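You operate a simulated robot arm through the tools that you are given. There is no shell and no other tool.

The job below is to be done with a simulated robot arm. You get a single attempt, and the scene is never put back.

Task
Give the orange jar one measure of clay and mix till light gold.
Fine: measure knob back to its red mark; mix at the viewer and leave the jar there, mixer off.
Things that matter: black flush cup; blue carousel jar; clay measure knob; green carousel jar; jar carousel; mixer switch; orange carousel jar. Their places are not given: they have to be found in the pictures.

It is judged by the outcome, as a careful person would: the job done as asked, and still so three seconds after it is handed in. It fails if anything else is knocked over, pushed out of place, dropped, spilled or broken.

Robot
A 7-joint arm with a two-finger gripper, fixed in place. Base frame: the origin is on the floor under the middle of its stand, x ahead of it, y to its left, z up; the work surface is at about z = 700. Readings come in mm, rad, newtons and seconds.
With the tool pointing down near the work surface it reaches from about 240 to 720 mm from the base axis. Its first joint turns from -2.897 to 2.897 rad. Payload 1.71 kg.
The TCP is the grasp point between the finger pads, 20 mm short of the fingertips. In the tool frame z runs along the fingers and y along their closing line. The gripper opens to 96 mm; its body begins 113 mm behind the TCP.
Orientation is that of the tool frame in the base frame, as [roll, pitch, yaw] about the fixed x, y, z axes, in that order (R = Rz(yaw) Ry(pitch) Rx(roll)). With the fingers straight down and closing along the base's y, the tool's x points along the base's -x, its y along +y and its z along -z.

Tools
- The arm moves only by the tool jog_arm. Its arguments are lists of equal length, an entry for each row: "gripper": the opening, from 0 (shut) to 1 (fully open); "delta_pos": the shift along the tool's x, y, z in units of 500 mm (1.0 is 500 mm), a list of three; "rotation": the turn, a rotation vector about the tool's x, y, z in units of 120 degrees (1.0 is 120 degrees), a list of three. In form: {"gripper": [gripper, ...], "delta_pos": [[dx, dy, dz], ...], "rotation": [[ax, ay, az], ...]}. A call has 1 to 20 rows; each row is the pose to reach, as a shift and turn from the pose commanded when the call began, along the tool's axes at that moment. A call with a number of a shift or a turn outside -1 to 1 is refused whole. Each row takes 0.2 s and may step no farther than 50 mm and 0.15 rad from the row before; otherwise, or with a gripper value out of range, the whole call is refused. A pose out of reach is approached as far as the arm can. The call stops where the force on the tool passes 90 N (or 10 N more than at its start, if that is more) or the arm is blocked; 0.2 s more then pass. The fingers move at their own pace (about 153 mm/s each) and stop on an object; they squeeze with about 33 N. The grip force told is the motor's: it shows also when the fingers shut on nothing. Time passes only in rows, and 0.2 s behind the last, so rows that repeat a pose let the fingers close. The reply holds the time, the measured pose of the TCP, the force on the tool along the base axes, the opening and the grip force, in the units named above and with some noise, with the torque about the TCP (base axes, N m) and any sound that the robot's microphone picked up, and new pictures: "views" is both (left out), scene, wrist or none.
- Cameras (640 x 400 px; columns grow to the right, rows downward): "scene" is fixed at [400.1, -649.6, 1592.1]; the picture's right is [0.95, -0.31, 0.00], its down [-0.18, -0.57, -0.80] and it looks along [0.25, 0.77, -0.59] (base axes); focal length 349 px, centre (320, 200). "wrist" rides on the gripper at [66, 14, -145] in the tool frame; the picture's right is [-0.21, 0.98, 0.00], its down [-0.88, -0.19, -0.45] and it looks along [-0.44, -0.09, 0.90] (tool axes); focal length 275 px, centre (320, 200).
- raise_lower(by): moves the trunk up (or, below 0, down) by that many mm; the arm rides with it, the base frame stays. It gives what a move gives, with no picture.
- pixel_to_xyz(camera, pixels): for up to 12 pixels [column, row] of the newest picture of that camera ("zoom" is the newest enlarged one), the place [x, y, z] in the base frame of the surface seen there, good to about 2 mm. No time passes.
- zoom(camera, box): a new picture of the part [left, top, right, bottom] of that camera's present view, enlarged. No time passes.
- close_job(): hands the job in; it is judged then, once.

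Leave the gripper open and the arm clear of the work at the hand-in unless told otherwise.

The tools are called after "Request:" as name(argument=value, ...) on one line, values as JSON. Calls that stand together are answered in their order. jog_arm: Moves the arm, as the interface text tells. Its arguments: {"type":"object","properties":{"gripper":{"type":"array","items":{"type":"number"}},"delta_pos":{"type":"array","items":{"type":"array","items":{"type":"number"}}},"rotation":{"type":"array","items":{"type":"array","items":{"type":"number"}}},"views":{"type":"string","enum":["both","scene","wrist","none"]}},"required":["gripper","delta_pos","rotation"]} The other tools are called the same way: raise_lower (by) moves the trunk up or down; pixel_to_xyz (camera, pixels) gives the place of the surface under pixels of a picture; zoom (camera, box) takes an enlarged picture of a part of a camera's view; close_job () hands the job in.

At the start:

```text
t: 0.0
tool_pos: [593.3, 68.2, 1256.2]
tcp_rot: [3.141, -0.001, -3.141]
contact_force: [-0.3, 0.7, 0.3]
ft_torque: [0.0, 0.01, -0.06]
finger_gap: 96.1
finger_force: 0.1
trunk travel left (down, up): [-300.0, 86.0]
```

scene: 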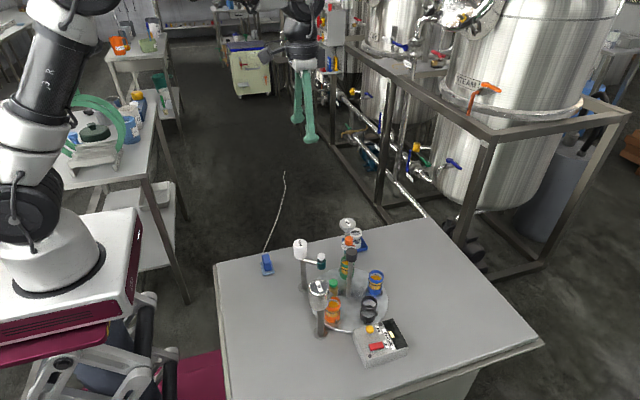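
wrist: 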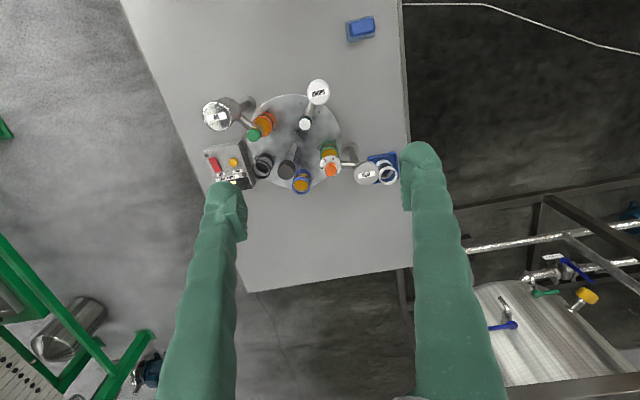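

I see a table with a round carousel and small parts around it. I'll enlarge the carousel region in both cameras to identify everything.

Request:
zoom(camera="scene", box=[270, 205, 430, 375])

Request:
zoom(camera="wrist", box=[190, 60, 420, 210])

```text
2.35 times, centred on (350, 290) of scene
```

zoom: 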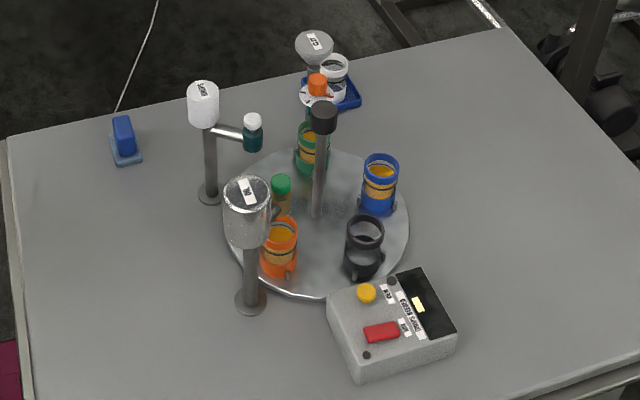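

```text
2.67 times, centred on (305, 135) of wrist
```

zoom: 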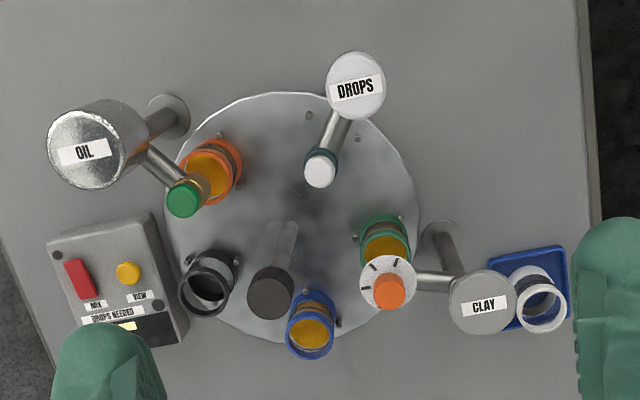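

Visible: OIL station (green cap), DROPS station (white bulb), CLAY station with orange knob and dial, control box with red MIX switch and yellow VIEW button, a carousel with a centre post. Now I locate these points in 3D with the wrist zoom picture.

Request:
pixel_to_xyz(camera="zoom", pixels=[[388, 290], [375, 268], [480, 305], [268, 295], [310, 335], [207, 290], [385, 240], [210, 170], [80, 278], [127, 272], [320, 170], [184, 198]])

Request:
zoom(camera="scene", box=[340, 300, 420, 370])

Request:
zoom(camera="scene", box=[325, 210, 395, 290])

Request:
zoom(camera="scene", box=[290, 260, 400, 345])

```text
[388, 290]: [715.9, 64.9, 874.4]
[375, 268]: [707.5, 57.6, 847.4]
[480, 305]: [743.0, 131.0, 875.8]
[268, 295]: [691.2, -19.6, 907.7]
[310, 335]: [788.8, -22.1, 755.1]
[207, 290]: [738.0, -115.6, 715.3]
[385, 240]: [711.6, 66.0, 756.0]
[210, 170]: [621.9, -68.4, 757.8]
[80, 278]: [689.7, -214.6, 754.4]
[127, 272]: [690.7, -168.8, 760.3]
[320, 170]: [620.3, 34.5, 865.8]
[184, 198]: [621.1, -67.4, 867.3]
```

```text
5.71 times, centred on (380, 335) of scene
```

zoom: 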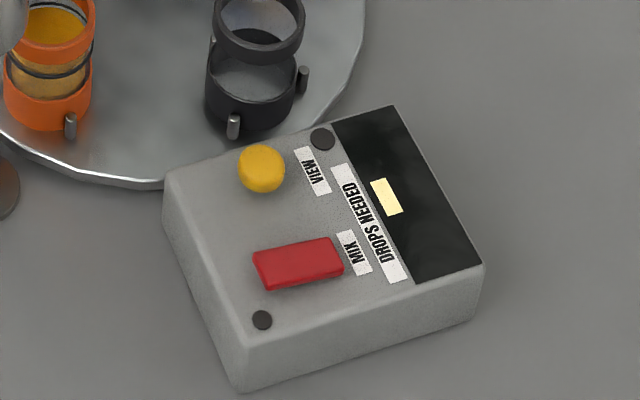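

```text
5.00 times, centred on (360, 250) of scene
```

zoom: 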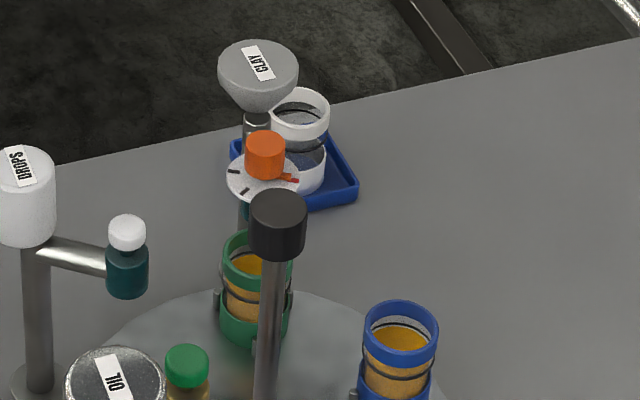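

```text
4.71 times, centred on (345, 302) of scene
```

zoom: 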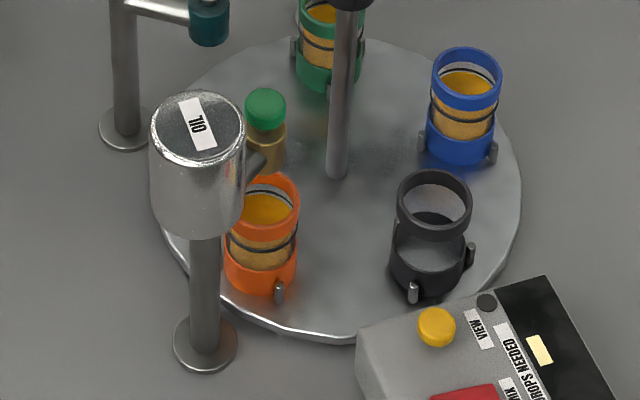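

Five slots sit on about an 88 mm circle around the centre (691,-20): clay at 72°, drops at 144° (empty), oil at 216° (orange jar), viewer at 288° (black cup) and blue jar at 0°. I'll bring the wrist camera closer to look at the clay knob and dial, staying above everything.

Request:
jog_arm(gripper=[1, 1, 1, 1, 1, 1], delta_pos=[[-0.017, 0, 0.085], [-0.034, 0, 0.17], [-0.051, 0, 0.255], [-0.068, 0, 0.34], [-0.085, 0, 0.42], [-0.1, 0, 0.5]], rotation=[[0, 0, 0], [0, 0, 0], [0, 0, 0], [0, 0, 0], [0, 0, 0], [0, 0, 0]])

```text
t: 1.4
tool_pos: [628.6, 68.3, 1013.0]
tcp_rot: [3.142, 0.013, 3.141]
contact_force: [0.4, -0.5, -0.3]
ft_torque: [0.02, 0.06, 0.0]
finger_gap: 96.1
finger_force: 0.1
trunk travel left (down, up): [-300.0, 86.0]
```

scene: 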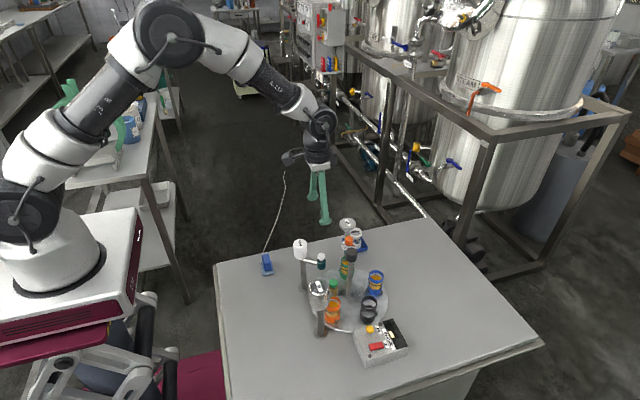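
wrist: 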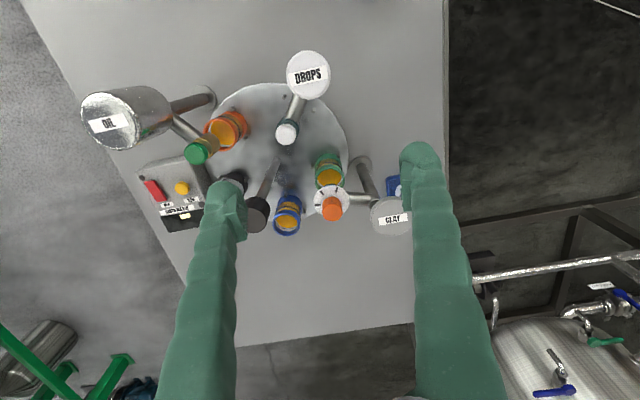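

The knob's dial is at wrist (331,205). I'll zoom there and on the control box.

Request:
zoom(camera="wrist", box=[295, 170, 415, 245])

Request:
zoom(camera="wrist", box=[130, 120, 260, 240])

Request:
zoom(camera="wrist", box=[180, 75, 360, 240])

```text
5.33 times, centred on (355, 208) of wrist
```

zoom: 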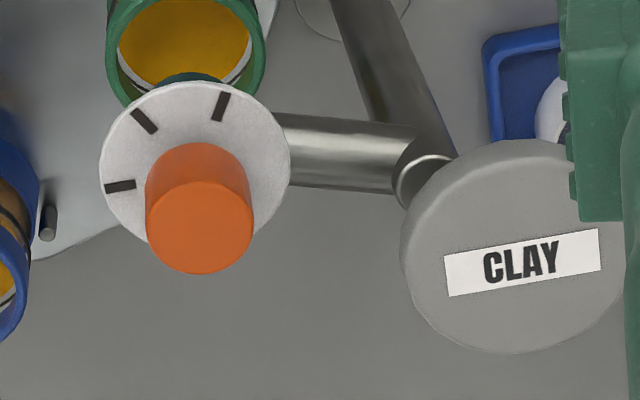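

```text
3.33 times, centred on (195, 180) of wrist
```

zoom: 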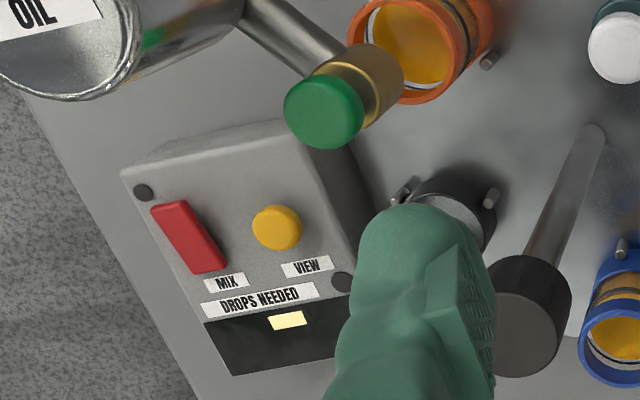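

```text
2.42 times, centred on (270, 158) of wrist
```

zoom: 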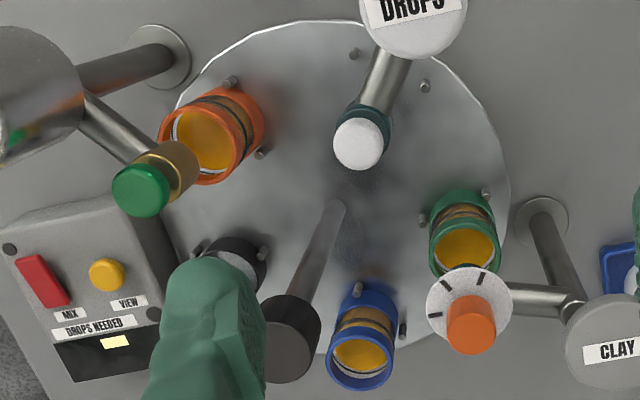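

I want a detailed look at the dial from the scene camera, at about (347,243).

Request:
zoom(camera="scene", box=[332, 228, 372, 258])

Request:
zoom(camera="scene", box=[352, 310, 412, 365])

Request:
pixel_to_xyz(camera="wrist", pixels=[[332, 210], [316, 205], [340, 190], [154, 190], [181, 187], [183, 214], [256, 214], [286, 131], [275, 165], [228, 125]])

```text
13.33 times, centred on (352, 243) of scene
```

zoom: 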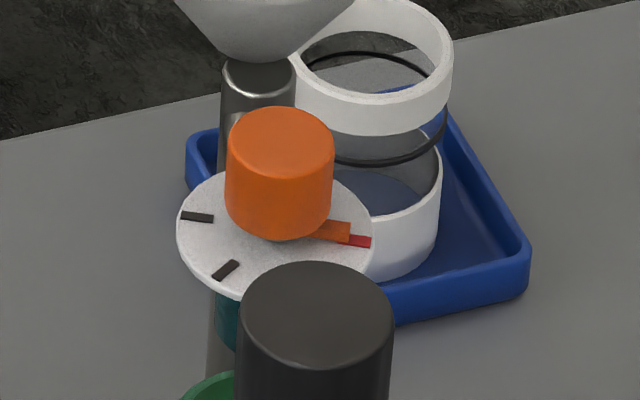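

```text
7.27 times, centred on (382, 338) of scene
```

zoom: 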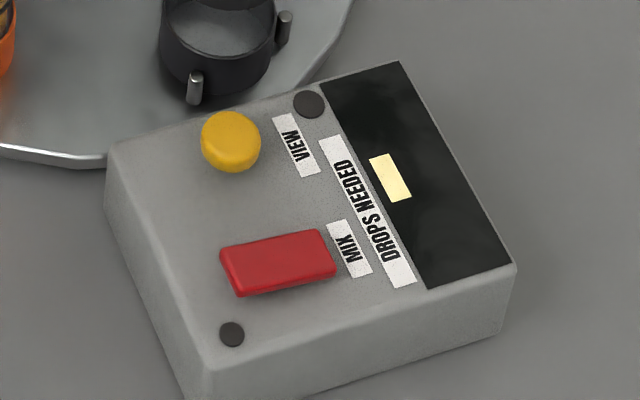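

```text
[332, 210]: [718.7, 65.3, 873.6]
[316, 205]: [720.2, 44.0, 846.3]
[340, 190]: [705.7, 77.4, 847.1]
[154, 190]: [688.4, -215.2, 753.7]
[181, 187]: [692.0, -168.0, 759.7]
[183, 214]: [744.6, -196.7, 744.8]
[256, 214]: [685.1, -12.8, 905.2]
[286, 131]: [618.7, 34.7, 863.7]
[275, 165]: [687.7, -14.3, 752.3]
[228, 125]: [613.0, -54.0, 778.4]
```

The knob is a cylinder with an orange pointer at its base aimed at the red mark. I'll measure the mark angles with precise pixel lookups: first in the scene zoom, then in the wrist zoom.

Request:
zoom(camera="scene", box=[332, 228, 372, 258])

Request:
pixel_to_xyz(camera="zoom", pixels=[[360, 241], [335, 231], [185, 216], [210, 217], [235, 263], [217, 278], [280, 135], [280, 215], [240, 180], [322, 180], [315, 320], [180, 240]])

Request:
zoom(camera="wrist", box=[300, 175, 364, 215])

```text
13.33 times, centred on (352, 243) of scene
```

zoom: 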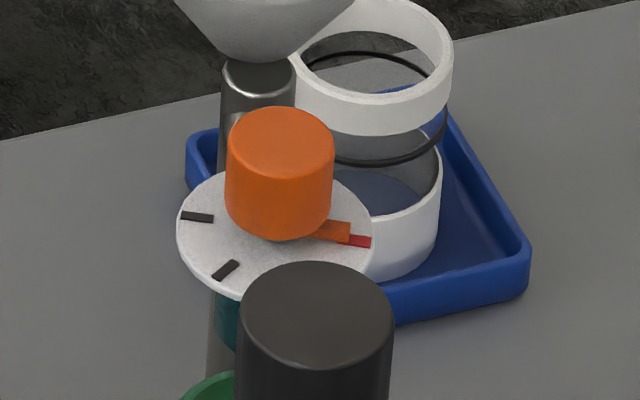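

```text
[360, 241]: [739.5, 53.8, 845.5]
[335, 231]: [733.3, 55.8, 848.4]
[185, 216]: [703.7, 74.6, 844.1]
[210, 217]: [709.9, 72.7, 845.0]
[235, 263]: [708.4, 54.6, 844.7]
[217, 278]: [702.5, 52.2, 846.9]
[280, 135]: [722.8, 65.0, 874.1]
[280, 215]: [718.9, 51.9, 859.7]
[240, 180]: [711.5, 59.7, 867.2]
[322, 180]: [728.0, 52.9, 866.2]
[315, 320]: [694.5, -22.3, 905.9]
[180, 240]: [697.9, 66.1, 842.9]
```

```text
10.00 times, centred on (332, 195) of wrist
```

zoom: 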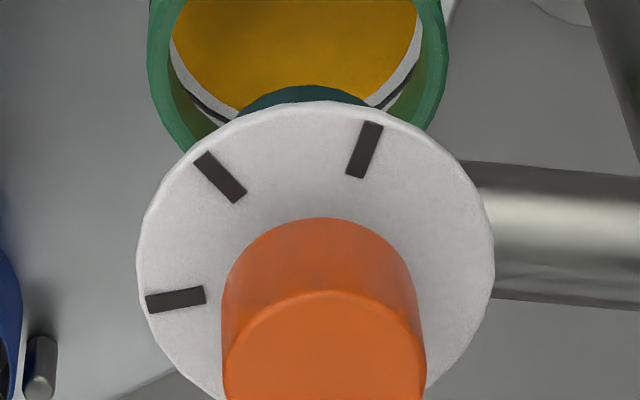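

Request:
pixel_to_xyz(camera="zoom", pixels=[[152, 302], [198, 296], [203, 160], [236, 194], [376, 128], [355, 173], [140, 250], [310, 103], [490, 260], [325, 350]])

```text
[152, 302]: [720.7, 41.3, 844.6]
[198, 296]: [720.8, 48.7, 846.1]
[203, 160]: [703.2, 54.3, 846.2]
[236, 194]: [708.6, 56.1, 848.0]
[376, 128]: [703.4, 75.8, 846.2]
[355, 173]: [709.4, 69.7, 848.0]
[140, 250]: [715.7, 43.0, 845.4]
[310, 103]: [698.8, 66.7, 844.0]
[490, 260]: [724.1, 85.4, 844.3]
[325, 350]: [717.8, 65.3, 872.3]
```

The dial reads: centre about (719.5,64), red mark at 332°, black marks every 60° clockwise from it (272°, 212°, 152°). The pointer sits on red now. Next I go above the carousel centre post, around (690,-20), at a safe height to inspect its black cap.

Request:
jog_arm(gripper=[1, 1, 1, 1, 1], delta_pos=[[-0.03, -0.06, 0], [-0.06, -0.12, 0], [-0.094, -0.176, 0], [-0.094, -0.176, 0], [-0.094, -0.176, 0]], rotation=[[0, 0, 0], [0, 0, 0], [0, 0, 0], [0, 0, 0], [0, 0, 0]])

```text
t: 2.6
tool_pos: [674.9, -19.8, 1016.5]
tcp_rot: [3.141, 0.014, 3.141]
contact_force: [0.3, -0.3, -0.4]
ft_torque: [0.0, 0.0, 0.03]
finger_gap: 95.9
finger_force: 0.1
trunk travel left (down, up): [-300.0, 86.0]
```

scene: 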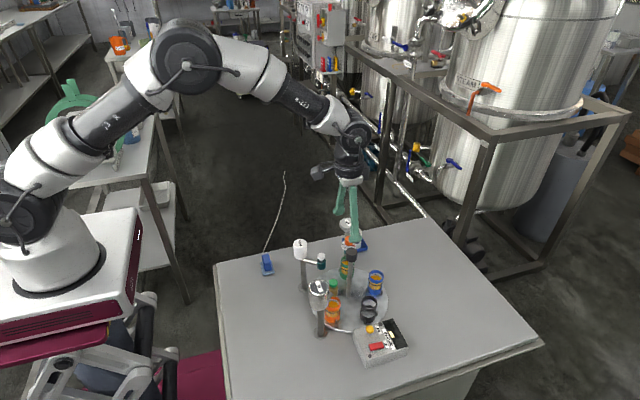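
wrist: 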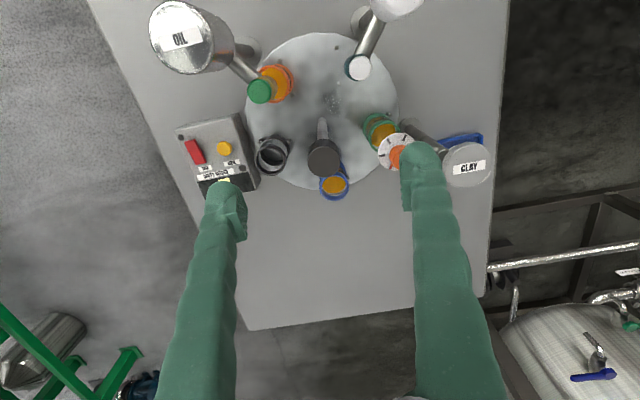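

The commanded pose was about (690,-20,1006) but I read (674.9,-19.8,1016.5). I'll hold still a moment to see whether it settles.

Request:
jog_arm(gripper=[1, 1, 1, 1, 1], delta_pos=[[0, 0, 0], [0, 0, 0], [0, 0, 0], [0, 0, 0], [0, 0, 0]], rotation=[[0, 0, 0], [0, 0, 0], [0, 0, 0], [0, 0, 0], [0, 0, 0]], views="none")

Request:
zoom(camera="wrist", box=[230, 30, 430, 210])

```text
t: 3.8
tool_pos: [674.9, -21.2, 1016.3]
tcp_rot: [-3.14, 0.016, -3.141]
contact_force: [-0.3, 0.6, 0.5]
ft_torque: [0.01, 0.01, 0.01]
finger_gap: 96.0
finger_force: 0.1
trunk travel left (down, up): [-300.0, 86.0]
```

```text
2.22 times, centred on (330, 120) of wrist
```

zoom: 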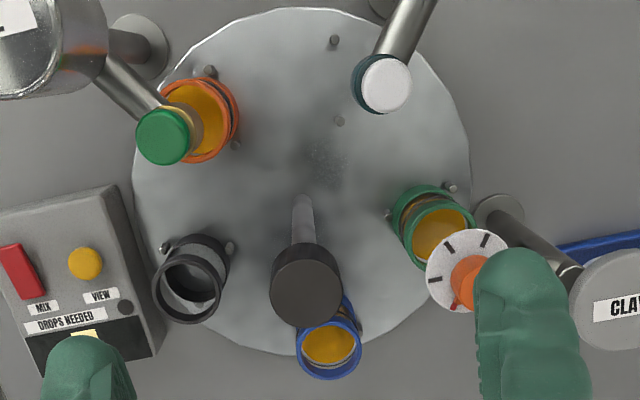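

A steady offset of about (-15, 0, +10) mm remains, so I will correct from the readings as I go. Now I measure the black cap of the post, at zoom about (306,293), and the jars.

Request:
pixel_to_xyz(camera="zoom", pixels=[[306, 293], [275, 293], [338, 293], [306, 324], [306, 265], [300, 215], [330, 345], [330, 318], [440, 245], [193, 280], [200, 120], [340, 120]])

Request:
zoom(camera="wrist", box=[300, 125, 360, 205])

```text
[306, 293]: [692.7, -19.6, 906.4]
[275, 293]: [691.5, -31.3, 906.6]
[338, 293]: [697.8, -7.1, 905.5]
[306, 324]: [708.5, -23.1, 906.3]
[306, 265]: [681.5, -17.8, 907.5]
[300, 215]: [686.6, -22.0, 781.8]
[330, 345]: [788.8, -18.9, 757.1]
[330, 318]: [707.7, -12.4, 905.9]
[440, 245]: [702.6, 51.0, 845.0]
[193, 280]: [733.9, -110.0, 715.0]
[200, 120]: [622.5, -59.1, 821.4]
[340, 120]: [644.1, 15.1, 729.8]
```

```text
5.00 times, centred on (330, 165) of wrist
```

zoom: 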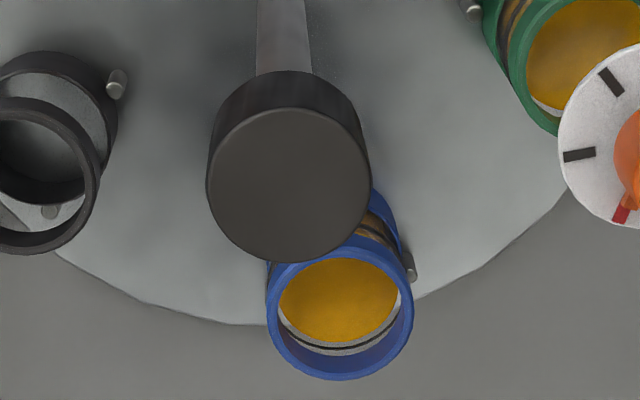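

Request:
pixel_to_xyz(camera="zoom", pixels=[[290, 185], [215, 185], [362, 185], [290, 115], [290, 255], [240, 130], [340, 240], [240, 240], [340, 130], [285, 40], [340, 300], [340, 365]])

```text
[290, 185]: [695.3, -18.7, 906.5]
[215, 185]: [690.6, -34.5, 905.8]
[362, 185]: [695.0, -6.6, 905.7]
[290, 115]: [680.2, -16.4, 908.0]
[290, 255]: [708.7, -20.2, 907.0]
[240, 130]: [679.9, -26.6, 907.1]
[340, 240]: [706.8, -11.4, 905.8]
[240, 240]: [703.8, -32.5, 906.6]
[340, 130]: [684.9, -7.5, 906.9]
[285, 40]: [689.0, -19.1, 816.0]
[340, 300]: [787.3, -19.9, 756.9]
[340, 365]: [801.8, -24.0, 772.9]
```

Post cap: centre about (694.5,-20), top z=907, about 30 mm wide. Before gripping it, I test in the air how far the wrist can turn clockwise (positive about tool z): 120° here.

Request:
jog_arm(gripper=[1, 1, 1, 1, 1, 1, 1, 1, 1, 1, 1, 1, 1, 1, 1, 1, 1, 1, 1], delta_pos=[[-0.02, 0, 0], [-0.039, 0, 0], [-0.039, 0, 0], [-0.039, 0, 0], [-0.039, 0, 0], [-0.039, 0, 0], [-0.039, 0, 0], [-0.039, 0, 0], [-0.039, 0, 0], [-0.039, 0, 0], [-0.039, 0, 0], [-0.039, 0, 0], [-0.039, 0, 0], [-0.039, 0, 0], [-0.039, 0, 0], [-0.039, 0, 0], [-0.039, 0, 0], [-0.039, 0, 0], [-0.039, 0, 0]], rotation=[[0, 0, 0.06], [0, 0, 0.12], [0, 0, 0.18], [0, 0, 0.24], [0, 0, 0.3], [0, 0, 0.36], [0, 0, 0.42], [0, 0, 0.48], [0, 0, 0.54], [0, 0, 0.6], [0, 0, 0.66], [0, 0, 0.72], [0, 0, 0.78], [0, 0, 0.84], [0, 0, 0.9], [0, 0, 0.96], [0, 0, 1.0], [0, 0, 1.0], [0, 0, 1.0]])

```text
t: 7.8
tool_pos: [694.8, -20.0, 1016.4]
tcp_rot: [3.13, -0.008, 1.048]
contact_force: [0.2, -0.2, -0.6]
ft_torque: [0.0, -0.02, 0.01]
finger_gap: 96.0
finger_force: 0.1
trunk travel left (down, up): [-300.0, 86.0]
```

scene: 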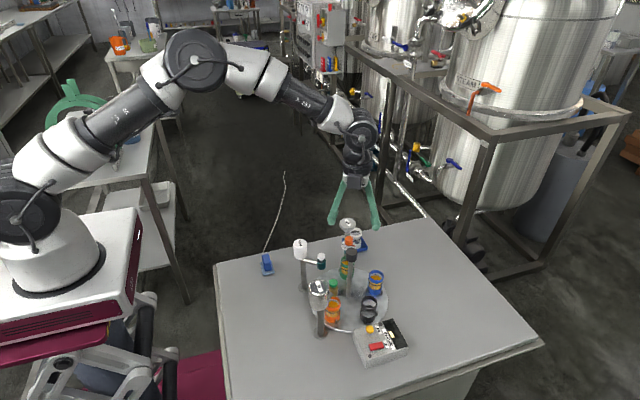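
wrist: 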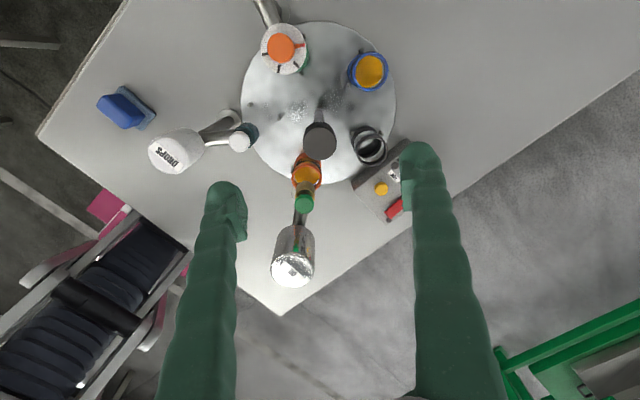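

120° clockwise works fine. I check a further 60° in the air.

Request:
jog_arm(gripper=[1, 1, 1, 1, 1, 1, 1, 1, 1, 1], delta_pos=[[0, 0, 0], [0, 0, 0], [0, 0, 0], [0, 0, 0], [0, 0, 0], [0, 0, 0], [0, 0, 0], [0, 0, 0], [0, 0, 0], [0, 0, 0]], rotation=[[0, 0, 0.06], [0, 0, 0.12], [0, 0, 0.18], [0, 0, 0.24], [0, 0, 0.3], [0, 0, 0.36], [0, 0, 0.42], [0, 0, 0.48], [0, 0, 0.5], [0, 0, 0.5]], views="none")

```text
t: 10.0
tool_pos: [694.1, -19.1, 1015.7]
tcp_rot: [3.141, -0.012, -0.002]
contact_force: [0.0, 0.9, 0.8]
ft_torque: [0.01, -0.01, -0.04]
finger_gap: 96.2
finger_force: 0.0
trunk travel left (down, up): [-300.0, 86.0]
```

Still fine at yaw 0 (180° turned). I turn back 120° so there is room for a 144° clockwise turn while gripping the post cap.

Request:
jog_arm(gripper=[1, 1, 1, 1, 1, 1, 1, 1, 1, 1, 1, 1, 1, 1, 1, 1, 1, 1, 1], delta_pos=[[0, 0, 0], [0, 0, 0], [0, 0, 0], [0, 0, 0], [0, 0, 0], [0, 0, 0], [0, 0, 0], [0, 0, 0], [0, 0, 0], [0, 0, 0], [0, 0, 0], [0, 0, 0], [0, 0, 0], [0, 0, 0], [0, 0, 0], [0, 0, 0], [0, 0, 0], [0, 0, 0], [0, 0, 0]], rotation=[[0, 0, -0.06], [0, 0, -0.12], [0, 0, -0.18], [0, 0, -0.24], [0, 0, -0.3], [0, 0, -0.36], [0, 0, -0.42], [0, 0, -0.48], [0, 0, -0.54], [0, 0, -0.6], [0, 0, -0.66], [0, 0, -0.72], [0, 0, -0.78], [0, 0, -0.84], [0, 0, -0.9], [0, 0, -0.96], [0, 0, -1.0], [0, 0, -1.0], [0, 0, -1.0]])

```text
t: 14.0
tool_pos: [695.1, -19.5, 1015.8]
tcp_rot: [3.129, 0.008, 2.096]
contact_force: [-0.1, -0.1, 1.0]
ft_torque: [0.03, -0.02, -0.02]
finger_gap: 96.6
finger_force: 0.1
trunk travel left (down, up): [-300.0, 86.0]
```

scene: 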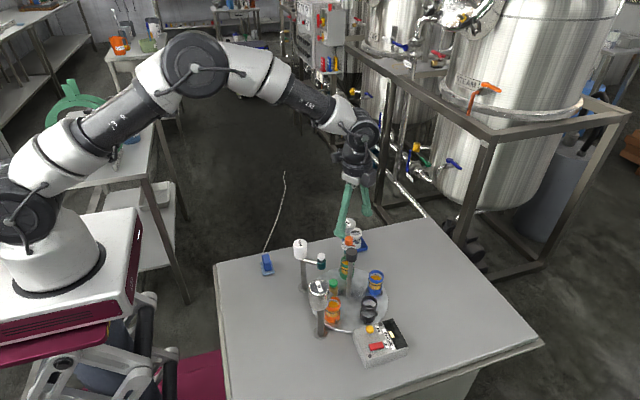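
wrist: 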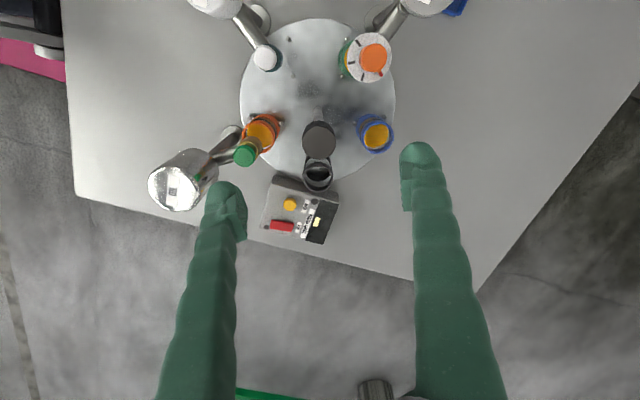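

The cap at wrist (318,137) lies right under the gripper's grasp axis. I descend 80 mm first (fingertips just above the cap) and re-check the position.

Request:
jog_arm(gripper=[1, 1, 1, 1, 1], delta_pos=[[0, 0, 0.06], [0, 0, 0.12], [0, 0, 0.16], [0, 0, 0.16], [0, 0, 0.16]], rotation=[[0, 0, 0], [0, 0, 0], [0, 0, 0], [0, 0, 0], [0, 0, 0]])

```text
t: 15.2
tool_pos: [695.6, -20.6, 936.2]
tcp_rot: [3.129, 0.007, 2.094]
contact_force: [0.2, -0.4, -0.5]
ft_torque: [0.01, 0.02, 0.0]
finger_gap: 96.1
finger_force: 0.1
trunk travel left (down, up): [-300.0, 86.0]
```

scene: 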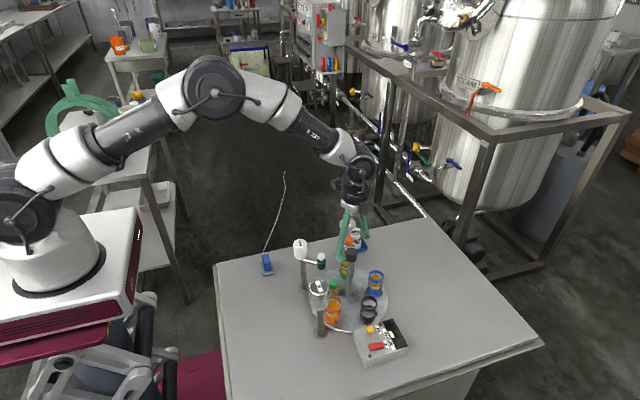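
wrist: 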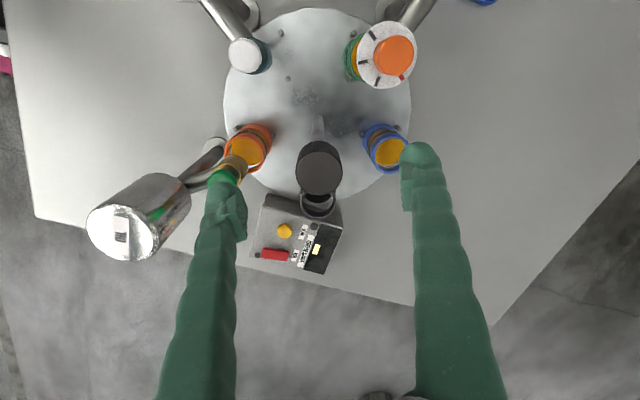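

Aligned at (695.6,-20.6). I descend another 43 mm around the cap and close the fingers.

Request:
jog_arm(gripper=[1, 1, 1, 1, 0.2, 0.2, 0.2, 0.2, 0.2], delta_pos=[[0, 0, 0.04], [0, 0, 0.07], [0, 0, 0.086], [0, 0, 0.086], [0, 0, 0.086], [0, 0, 0.086], [0, 0, 0.086], [0, 0, 0.086], [0, 0, 0.086]], rotation=[[0, 0, 0], [0, 0, 0], [0, 0, 0], [0, 0, 0], [0, 0, 0], [0, 0, 0], [0, 0, 0], [0, 0, 0], [0, 0, 0]])

```text
t: 17.2
tool_pos: [694.3, -20.2, 892.7]
tcp_rot: [3.131, 0.006, 2.095]
contact_force: [-9.0, -2.1, -9.7]
ft_torque: [0.02, -0.18, -0.03]
finger_gap: 29.0
finger_force: 34.8
trunk travel left (down, up): [-300.0, 86.0]
```

scene: 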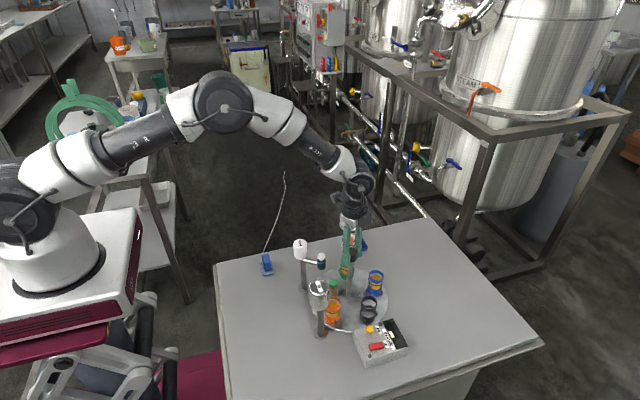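
wrist: 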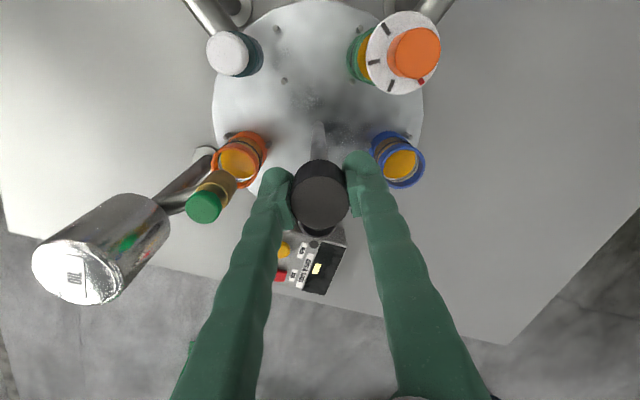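

The cap is gripped (29 mm gap). I'll turn 12° clockwise as a trial and look whether the carousel follows.

Request:
jog_arm(gripper=[0.2, 0.2, 0.2, 0.2], delta_pos=[[0, 0, 0], [0, 0, 0], [0, 0, 0], [0, 0, 0]], rotation=[[0, 0, 0.03], [0, 0, 0.06], [0, 0, 0.1], [0, 0, 0.1]])

```text
t: 18.2
tool_pos: [695.6, -20.3, 891.5]
tcp_rot: [3.133, 0.003, 1.882]
contact_force: [-11.1, -4.5, -11.3]
ft_torque: [-0.37, -0.31, 0.0]
finger_gap: 29.5
finger_force: 35.5
trunk travel left (down, up): [-300.0, 86.0]
```

scene: 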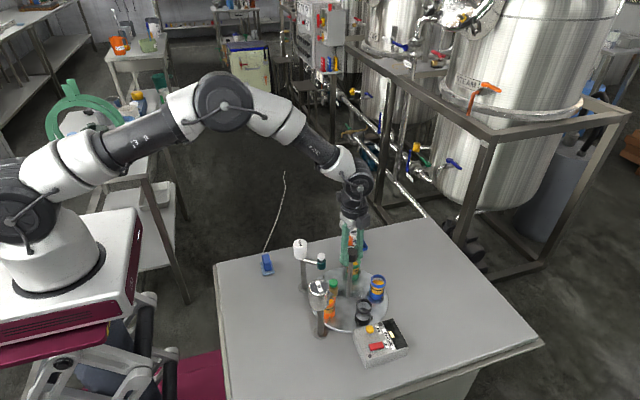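
wrist: 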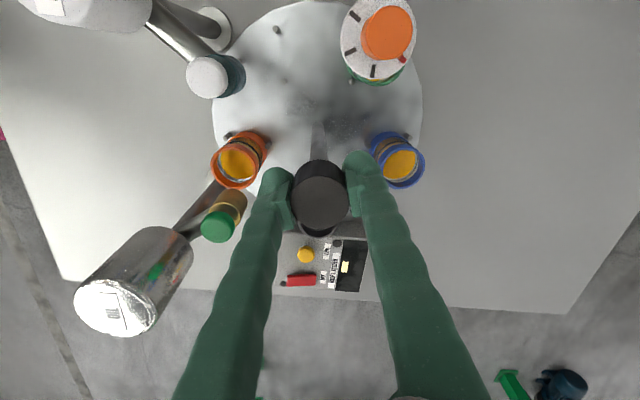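

The jars stay fixed in the wrist image, so the carousel follows the cap. I continue clockwise by 66°.

Request:
jog_arm(gripper=[0.2, 0.2, 0.2, 0.2, 0.2, 0.2, 0.2, 0.2, 0.2, 0.2, 0.2, 0.2], delta_pos=[[0, 0, 0], [0, 0, 0], [0, 0, 0], [0, 0, 0], [0, 0, 0], [0, 0, 0], [0, 0, 0], [0, 0, 0], [0, 0, 0], [0, 0, 0], [0, 0, 0], [0, 0, 0]], rotation=[[0, 0, 0.04], [0, 0, 0.09], [0, 0, 0.14], [0, 0, 0.19], [0, 0, 0.24], [0, 0, 0.29], [0, 0, 0.34], [0, 0, 0.39], [0, 0, 0.44], [0, 0, 0.49], [0, 0, 0.53], [0, 0, 0.55]])

```text
t: 20.8
tool_pos: [695.7, -20.1, 891.9]
tcp_rot: [3.134, -0.009, 0.732]
contact_force: [-18.5, -5.9, -17.9]
ft_torque: [-0.3, -0.16, 0.08]
finger_gap: 29.2
finger_force: 34.5
trunk travel left (down, up): [-300.0, 86.0]
```

scene: 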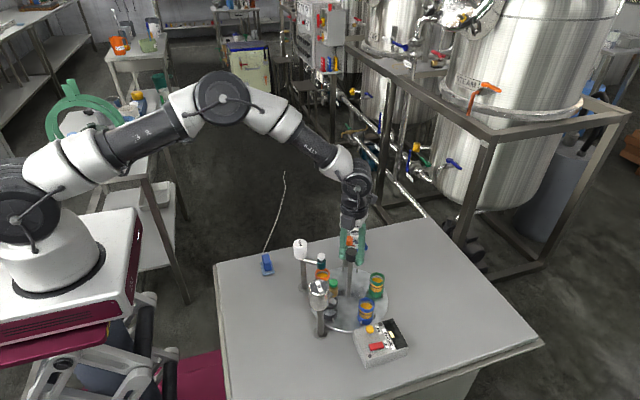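
wrist: 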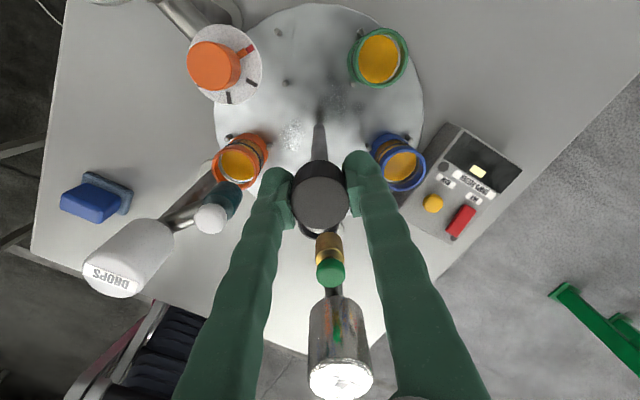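

Orange is now under DROPS. Forces are modest (about 18 N). I continue the remaining 66° to bring orange under CLAY.

Request:
jog_arm(gripper=[0.2, 0.2, 0.2, 0.2, 0.2, 0.2, 0.2, 0.2, 0.2, 0.2, 0.2, 0.2, 0.2], delta_pos=[[0, 0, 0], [0, 0, 0], [0, 0, 0], [0, 0, 0], [0, 0, 0], [0, 0, 0], [0, 0, 0], [0, 0, 0], [0, 0, 0], [0, 0, 0], [0, 0, 0], [0, 0, 0], [0, 0, 0]], rotation=[[0, 0, 0.04], [0, 0, 0.09], [0, 0, 0.14], [0, 0, 0.19], [0, 0, 0.24], [0, 0, 0.29], [0, 0, 0.34], [0, 0, 0.39], [0, 0, 0.44], [0, 0, 0.49], [0, 0, 0.53], [0, 0, 0.55], [0, 0, 0.55]])

```text
t: 23.6
tool_pos: [695.1, -20.8, 892.5]
tcp_rot: [-3.136, -0.009, -0.42]
contact_force: [-17.1, -7.0, -17.6]
ft_torque: [0.37, -0.21, 0.09]
finger_gap: 29.4
finger_force: 34.8
trunk travel left (down, up): [-300.0, 86.0]
```

scene: 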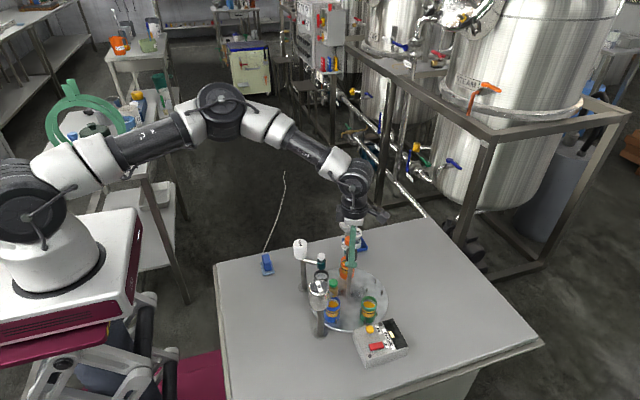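
wrist: 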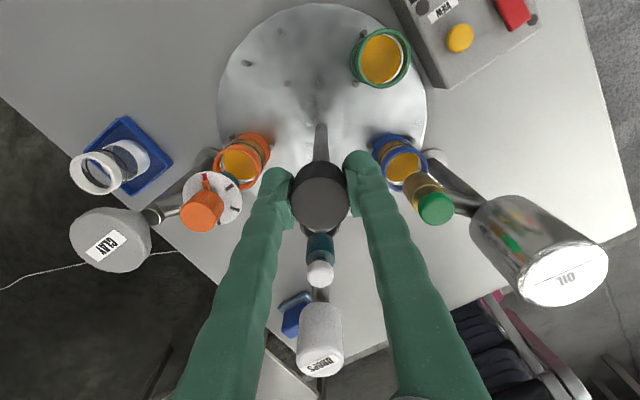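

The turn is complete (144.1°): orange under CLAY, green at the viewer. I open only halfway (the clay knob is near the finger line) and lift straight up.

Request:
jog_arm(gripper=[0.5, 0.5, 0.5, 0.5, 0.5, 0.5, 0.5, 0.5], delta_pos=[[0, 0, 0], [0, 0, 0], [0, 0, -0.03], [0, 0, -0.08], [0, 0, -0.14], [0, 0, -0.2], [0, 0, -0.25], [0, 0, -0.25]], rotation=[[0, 0, 0], [0, 0, 0], [0, 0, 0], [0, 0, 0], [0, 0, 0], [0, 0, 0], [0, 0, 0], [0, 0, 0]])

```text
t: 25.4
tool_pos: [695.7, -19.8, 1017.1]
tcp_rot: [-3.137, -0.01, -0.42]
contact_force: [0.6, -0.6, -0.6]
ft_torque: [-0.03, 0.02, -0.03]
finger_gap: 47.9
finger_force: 0.0
trunk travel left (down, up): [-300.0, 86.0]
```

scene: 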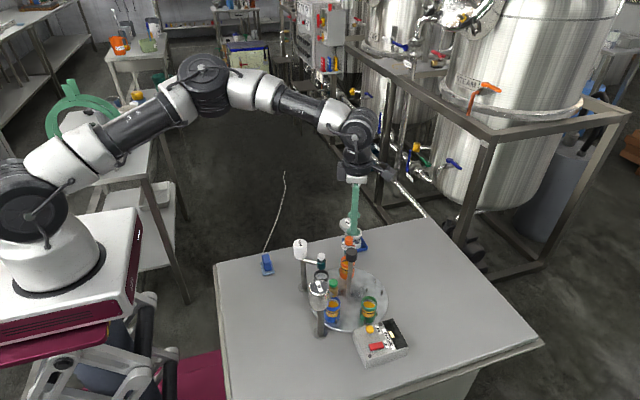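
wrist: 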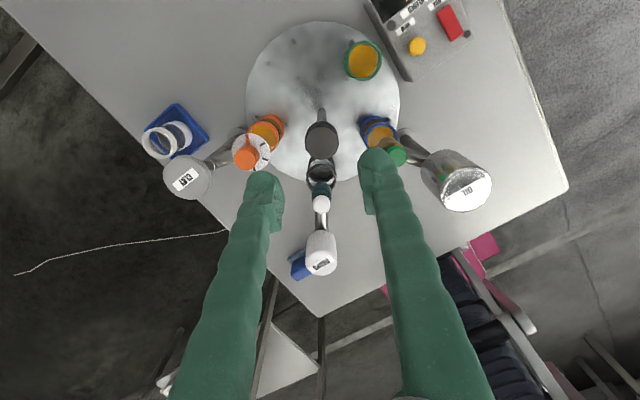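

Released cleanly. Let me check that orange really sits under the clay spout, and refine the knob position in a zoom of the wrist view (dial at about (250,153)).

Request:
zoom(camera="wrist", box=[210, 100, 300, 180])

Request:
zoom(camera="scene", box=[290, 220, 410, 345])

```text
5.00 times, centred on (255, 140) of wrist
```

zoom: 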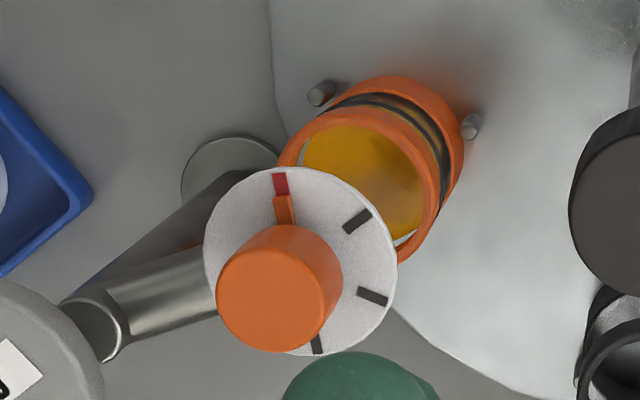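

```text
3.20 times, centred on (350, 282) of scene
```

zoom: 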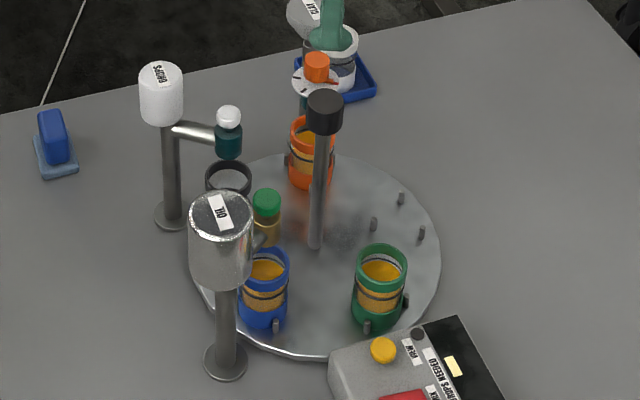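

Orange is under the clay spout, and the pointer rests on red with the black marks following clockwise. I measure the knob's top face and the orange jar.

Request:
pixel_to_xyz(camera="wrist", pixels=[[245.4, 159.6], [236, 160], [254, 159], [245, 168], [246, 152], [247, 137.5], [247.7, 143], [262, 144.5], [266, 159.5], [254.5, 168.5], [232.8, 150], [268, 120]])

```text
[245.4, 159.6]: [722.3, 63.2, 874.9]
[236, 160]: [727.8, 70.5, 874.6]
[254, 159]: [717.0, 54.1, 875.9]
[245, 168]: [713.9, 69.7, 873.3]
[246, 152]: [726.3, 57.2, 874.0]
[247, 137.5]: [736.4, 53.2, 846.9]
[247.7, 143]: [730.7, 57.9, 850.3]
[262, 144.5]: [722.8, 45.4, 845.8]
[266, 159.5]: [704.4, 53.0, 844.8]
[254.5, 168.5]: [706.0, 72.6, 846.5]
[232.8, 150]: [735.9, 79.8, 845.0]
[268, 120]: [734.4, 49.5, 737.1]
```

Knob centre about (721.3,63.6), top z=874.5. I move above it at the present height, turning back 120° so the fingers close across the radial direction, clear of the hopper and the post.

Request:
jog_arm(gripper=[0.5, 0.5, 0.5, 0.5, 0.5, 0.5, 0.5, 0.5, 0.5, 0.5, 0.5, 0.5, 0.5, 0.5, 0.5, 0.5, 0.5, 0.5, 0.5], delta_pos=[[-0.003, -0.02, 0], [-0.006, -0.04, 0], [-0.009, -0.06, 0], [-0.012, -0.08, 0], [-0.015, -0.1, 0], [-0.018, -0.12, 0], [-0.02, -0.14, 0], [-0.0214, -0.16, 0], [-0.0214, -0.1734, 0], [-0.0214, -0.1734, 0], [-0.0214, -0.1734, 0], [-0.0214, -0.1734, 0], [-0.0214, -0.1734, 0], [-0.0214, -0.1734, 0], [-0.0214, -0.1734, 0], [-0.0214, -0.1734, 0], [-0.0214, -0.1734, 0], [-0.0214, -0.1734, 0], [-0.0214, -0.1734, 0]], rotation=[[0, 0, -0.06], [0, 0, -0.12], [0, 0, -0.18], [0, 0, -0.24], [0, 0, -0.3], [0, 0, -0.36], [0, 0, -0.42], [0, 0, -0.48], [0, 0, -0.54], [0, 0, -0.6], [0, 0, -0.66], [0, 0, -0.72], [0, 0, -0.78], [0, 0, -0.84], [0, 0, -0.9], [0, 0, -0.96], [0, 0, -1.0], [0, 0, -1.0], [0, 0, -1.0]])

```text
t: 29.4
tool_pos: [720.2, 64.4, 1019.0]
tcp_rot: [3.128, 0.001, 1.675]
contact_force: [0.0, 0.9, -0.5]
ft_torque: [0.02, -0.01, 0.0]
finger_gap: 47.9
finger_force: 0.0
trunk travel left (down, up): [-300.0, 86.0]
```

scene: 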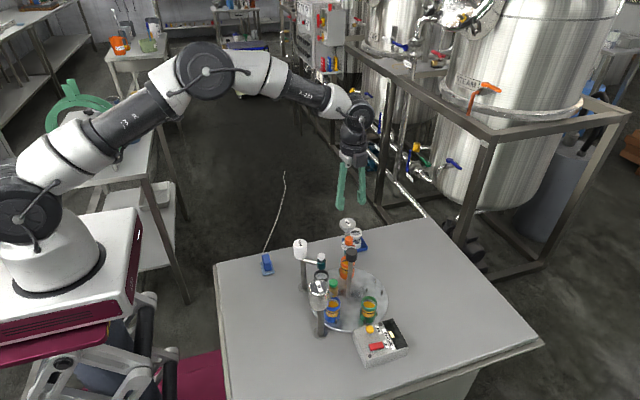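
wrist: 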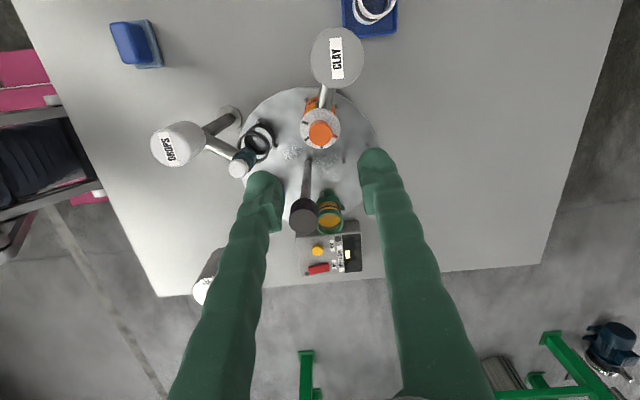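

Knob at wrist (321,132) is in line with the grasp axis. I descend 105 mm first.

Request:
jog_arm(gripper=[0.5, 0.5, 0.5, 0.5, 0.5], delta_pos=[[0, 0, 0.07], [0, 0, 0.14], [0, 0, 0.21], [0, 0, 0.21], [0, 0, 0.21]], rotation=[[0, 0, 0], [0, 0, 0], [0, 0, 0], [0, 0, 0], [0, 0, 0]])

```text
t: 30.6
tool_pos: [722.7, 62.9, 912.6]
tcp_rot: [3.129, 0.0, 1.674]
contact_force: [0.2, -0.2, 0.0]
ft_torque: [0.01, -0.01, 0.01]
finger_gap: 48.0
finger_force: 0.2
trunk travel left (down, up): [-300.0, 86.0]
```

scene: 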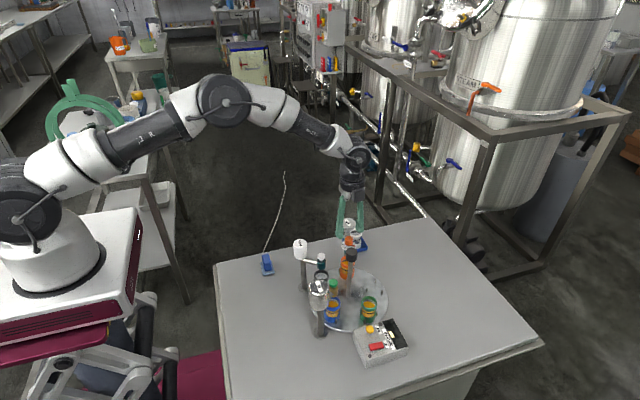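
wrist: 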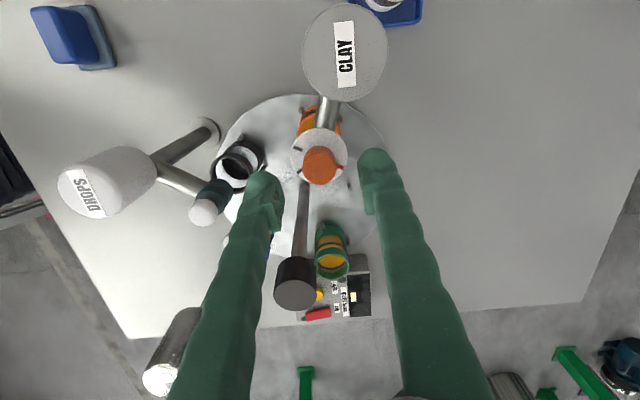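

Close to aligned (1-2 mm off). I descend the last 39 mm with a small correction and then close on the knob.

Request:
jog_arm(gripper=[0.5, 0.5, 0.5, 0.5, 0.1, 0.1, 0.1, 0.1], delta_pos=[[0.003, -0.003, 0.03], [0.003, -0.004, 0.06], [0.003, -0.004, 0.078], [0.003, -0.004, 0.078], [0.003, -0.004, 0.078], [0.003, -0.004, 0.078], [0.003, -0.004, 0.078], [0.003, -0.004, 0.078]], rotation=[[0, 0, 0], [0, 0, 0], [0, 0, 0], [0, 0, 0], [0, 0, 0], [0, 0, 0], [0, 0, 0], [0, 0, 0]])

```text
t: 32.4
tool_pos: [720.7, 65.9, 873.9]
tcp_rot: [3.124, 0.003, 1.676]
contact_force: [14.5, 0.5, 2.4]
ft_torque: [0.04, -0.2, 0.05]
finger_gap: 22.5
finger_force: 34.9
trunk travel left (down, up): [-300.0, 86.0]
```

scene: 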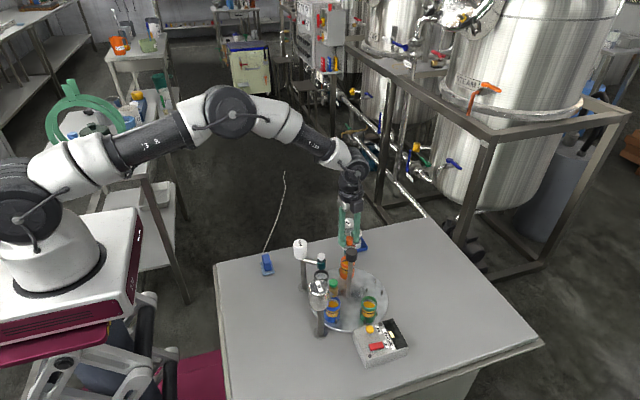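
wrist: 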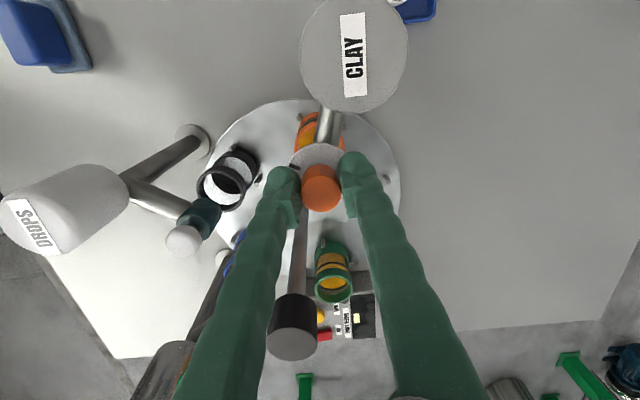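

Knob gripped (22.5 mm). I turn it clockwise 60° to the first black mark, watching sound and torque.

Request:
jog_arm(gripper=[0.1, 0.1, 0.1, 0.1, 0.1, 0.1], delta_pos=[[0, 0.002, 0], [0, 0.002, 0], [0, 0.002, 0], [0, 0.002, 0], [0, 0.002, 0], [0, 0.002, 0]], rotation=[[0, 0, 0.04], [0, 0, 0.09], [0, 0, 0.14], [0, 0, 0.19], [0, 0, 0.24], [0, 0, 0.25]])

```text
t: 33.8
tool_pos: [721.9, 65.1, 874.4]
tcp_rot: [3.129, -0.005, 1.149]
contact_force: [17.7, -0.4, 12.8]
ft_torque: [-0.09, -0.2, 0.01]
finger_gap: 22.5
finger_force: 35.1
trunk travel left (down, up): [-300.0, 86.0]
```

scene: 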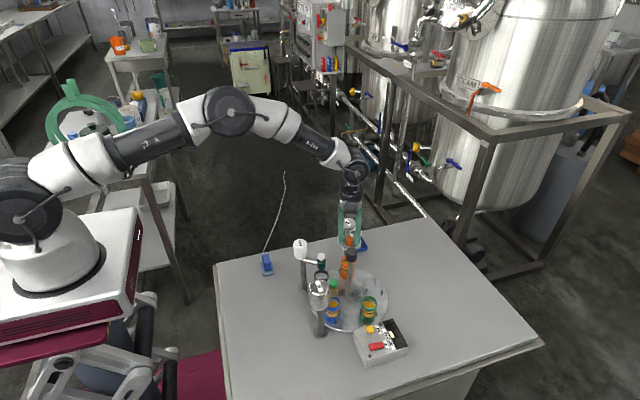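
wrist: 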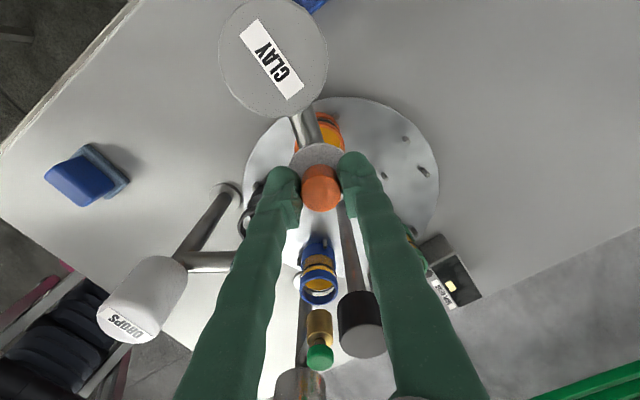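

30° turned with low torque. I check in the scene zoom whether the pointer moved with the fingers.

Request:
zoom(camera="scene", box=[328, 222, 376, 262])

Request:
zoom(camera="wrist", box=[280, 90, 380, 220])

```text
10.00 times, centred on (352, 242) of scene
```

zoom: 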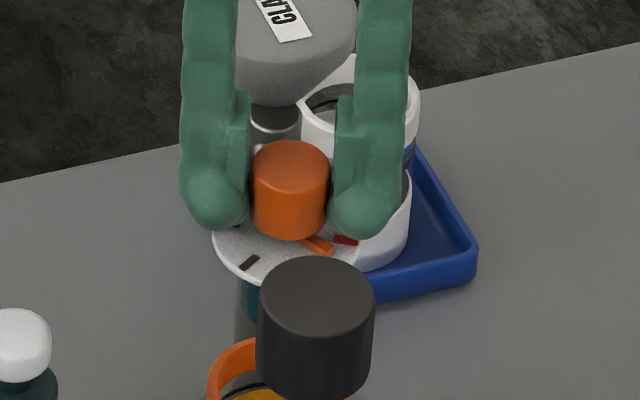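

```text
3.08 times, centred on (330, 155) of wrist
```

zoom: 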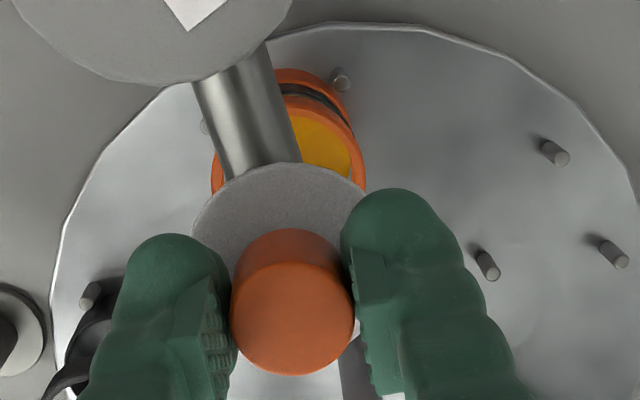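

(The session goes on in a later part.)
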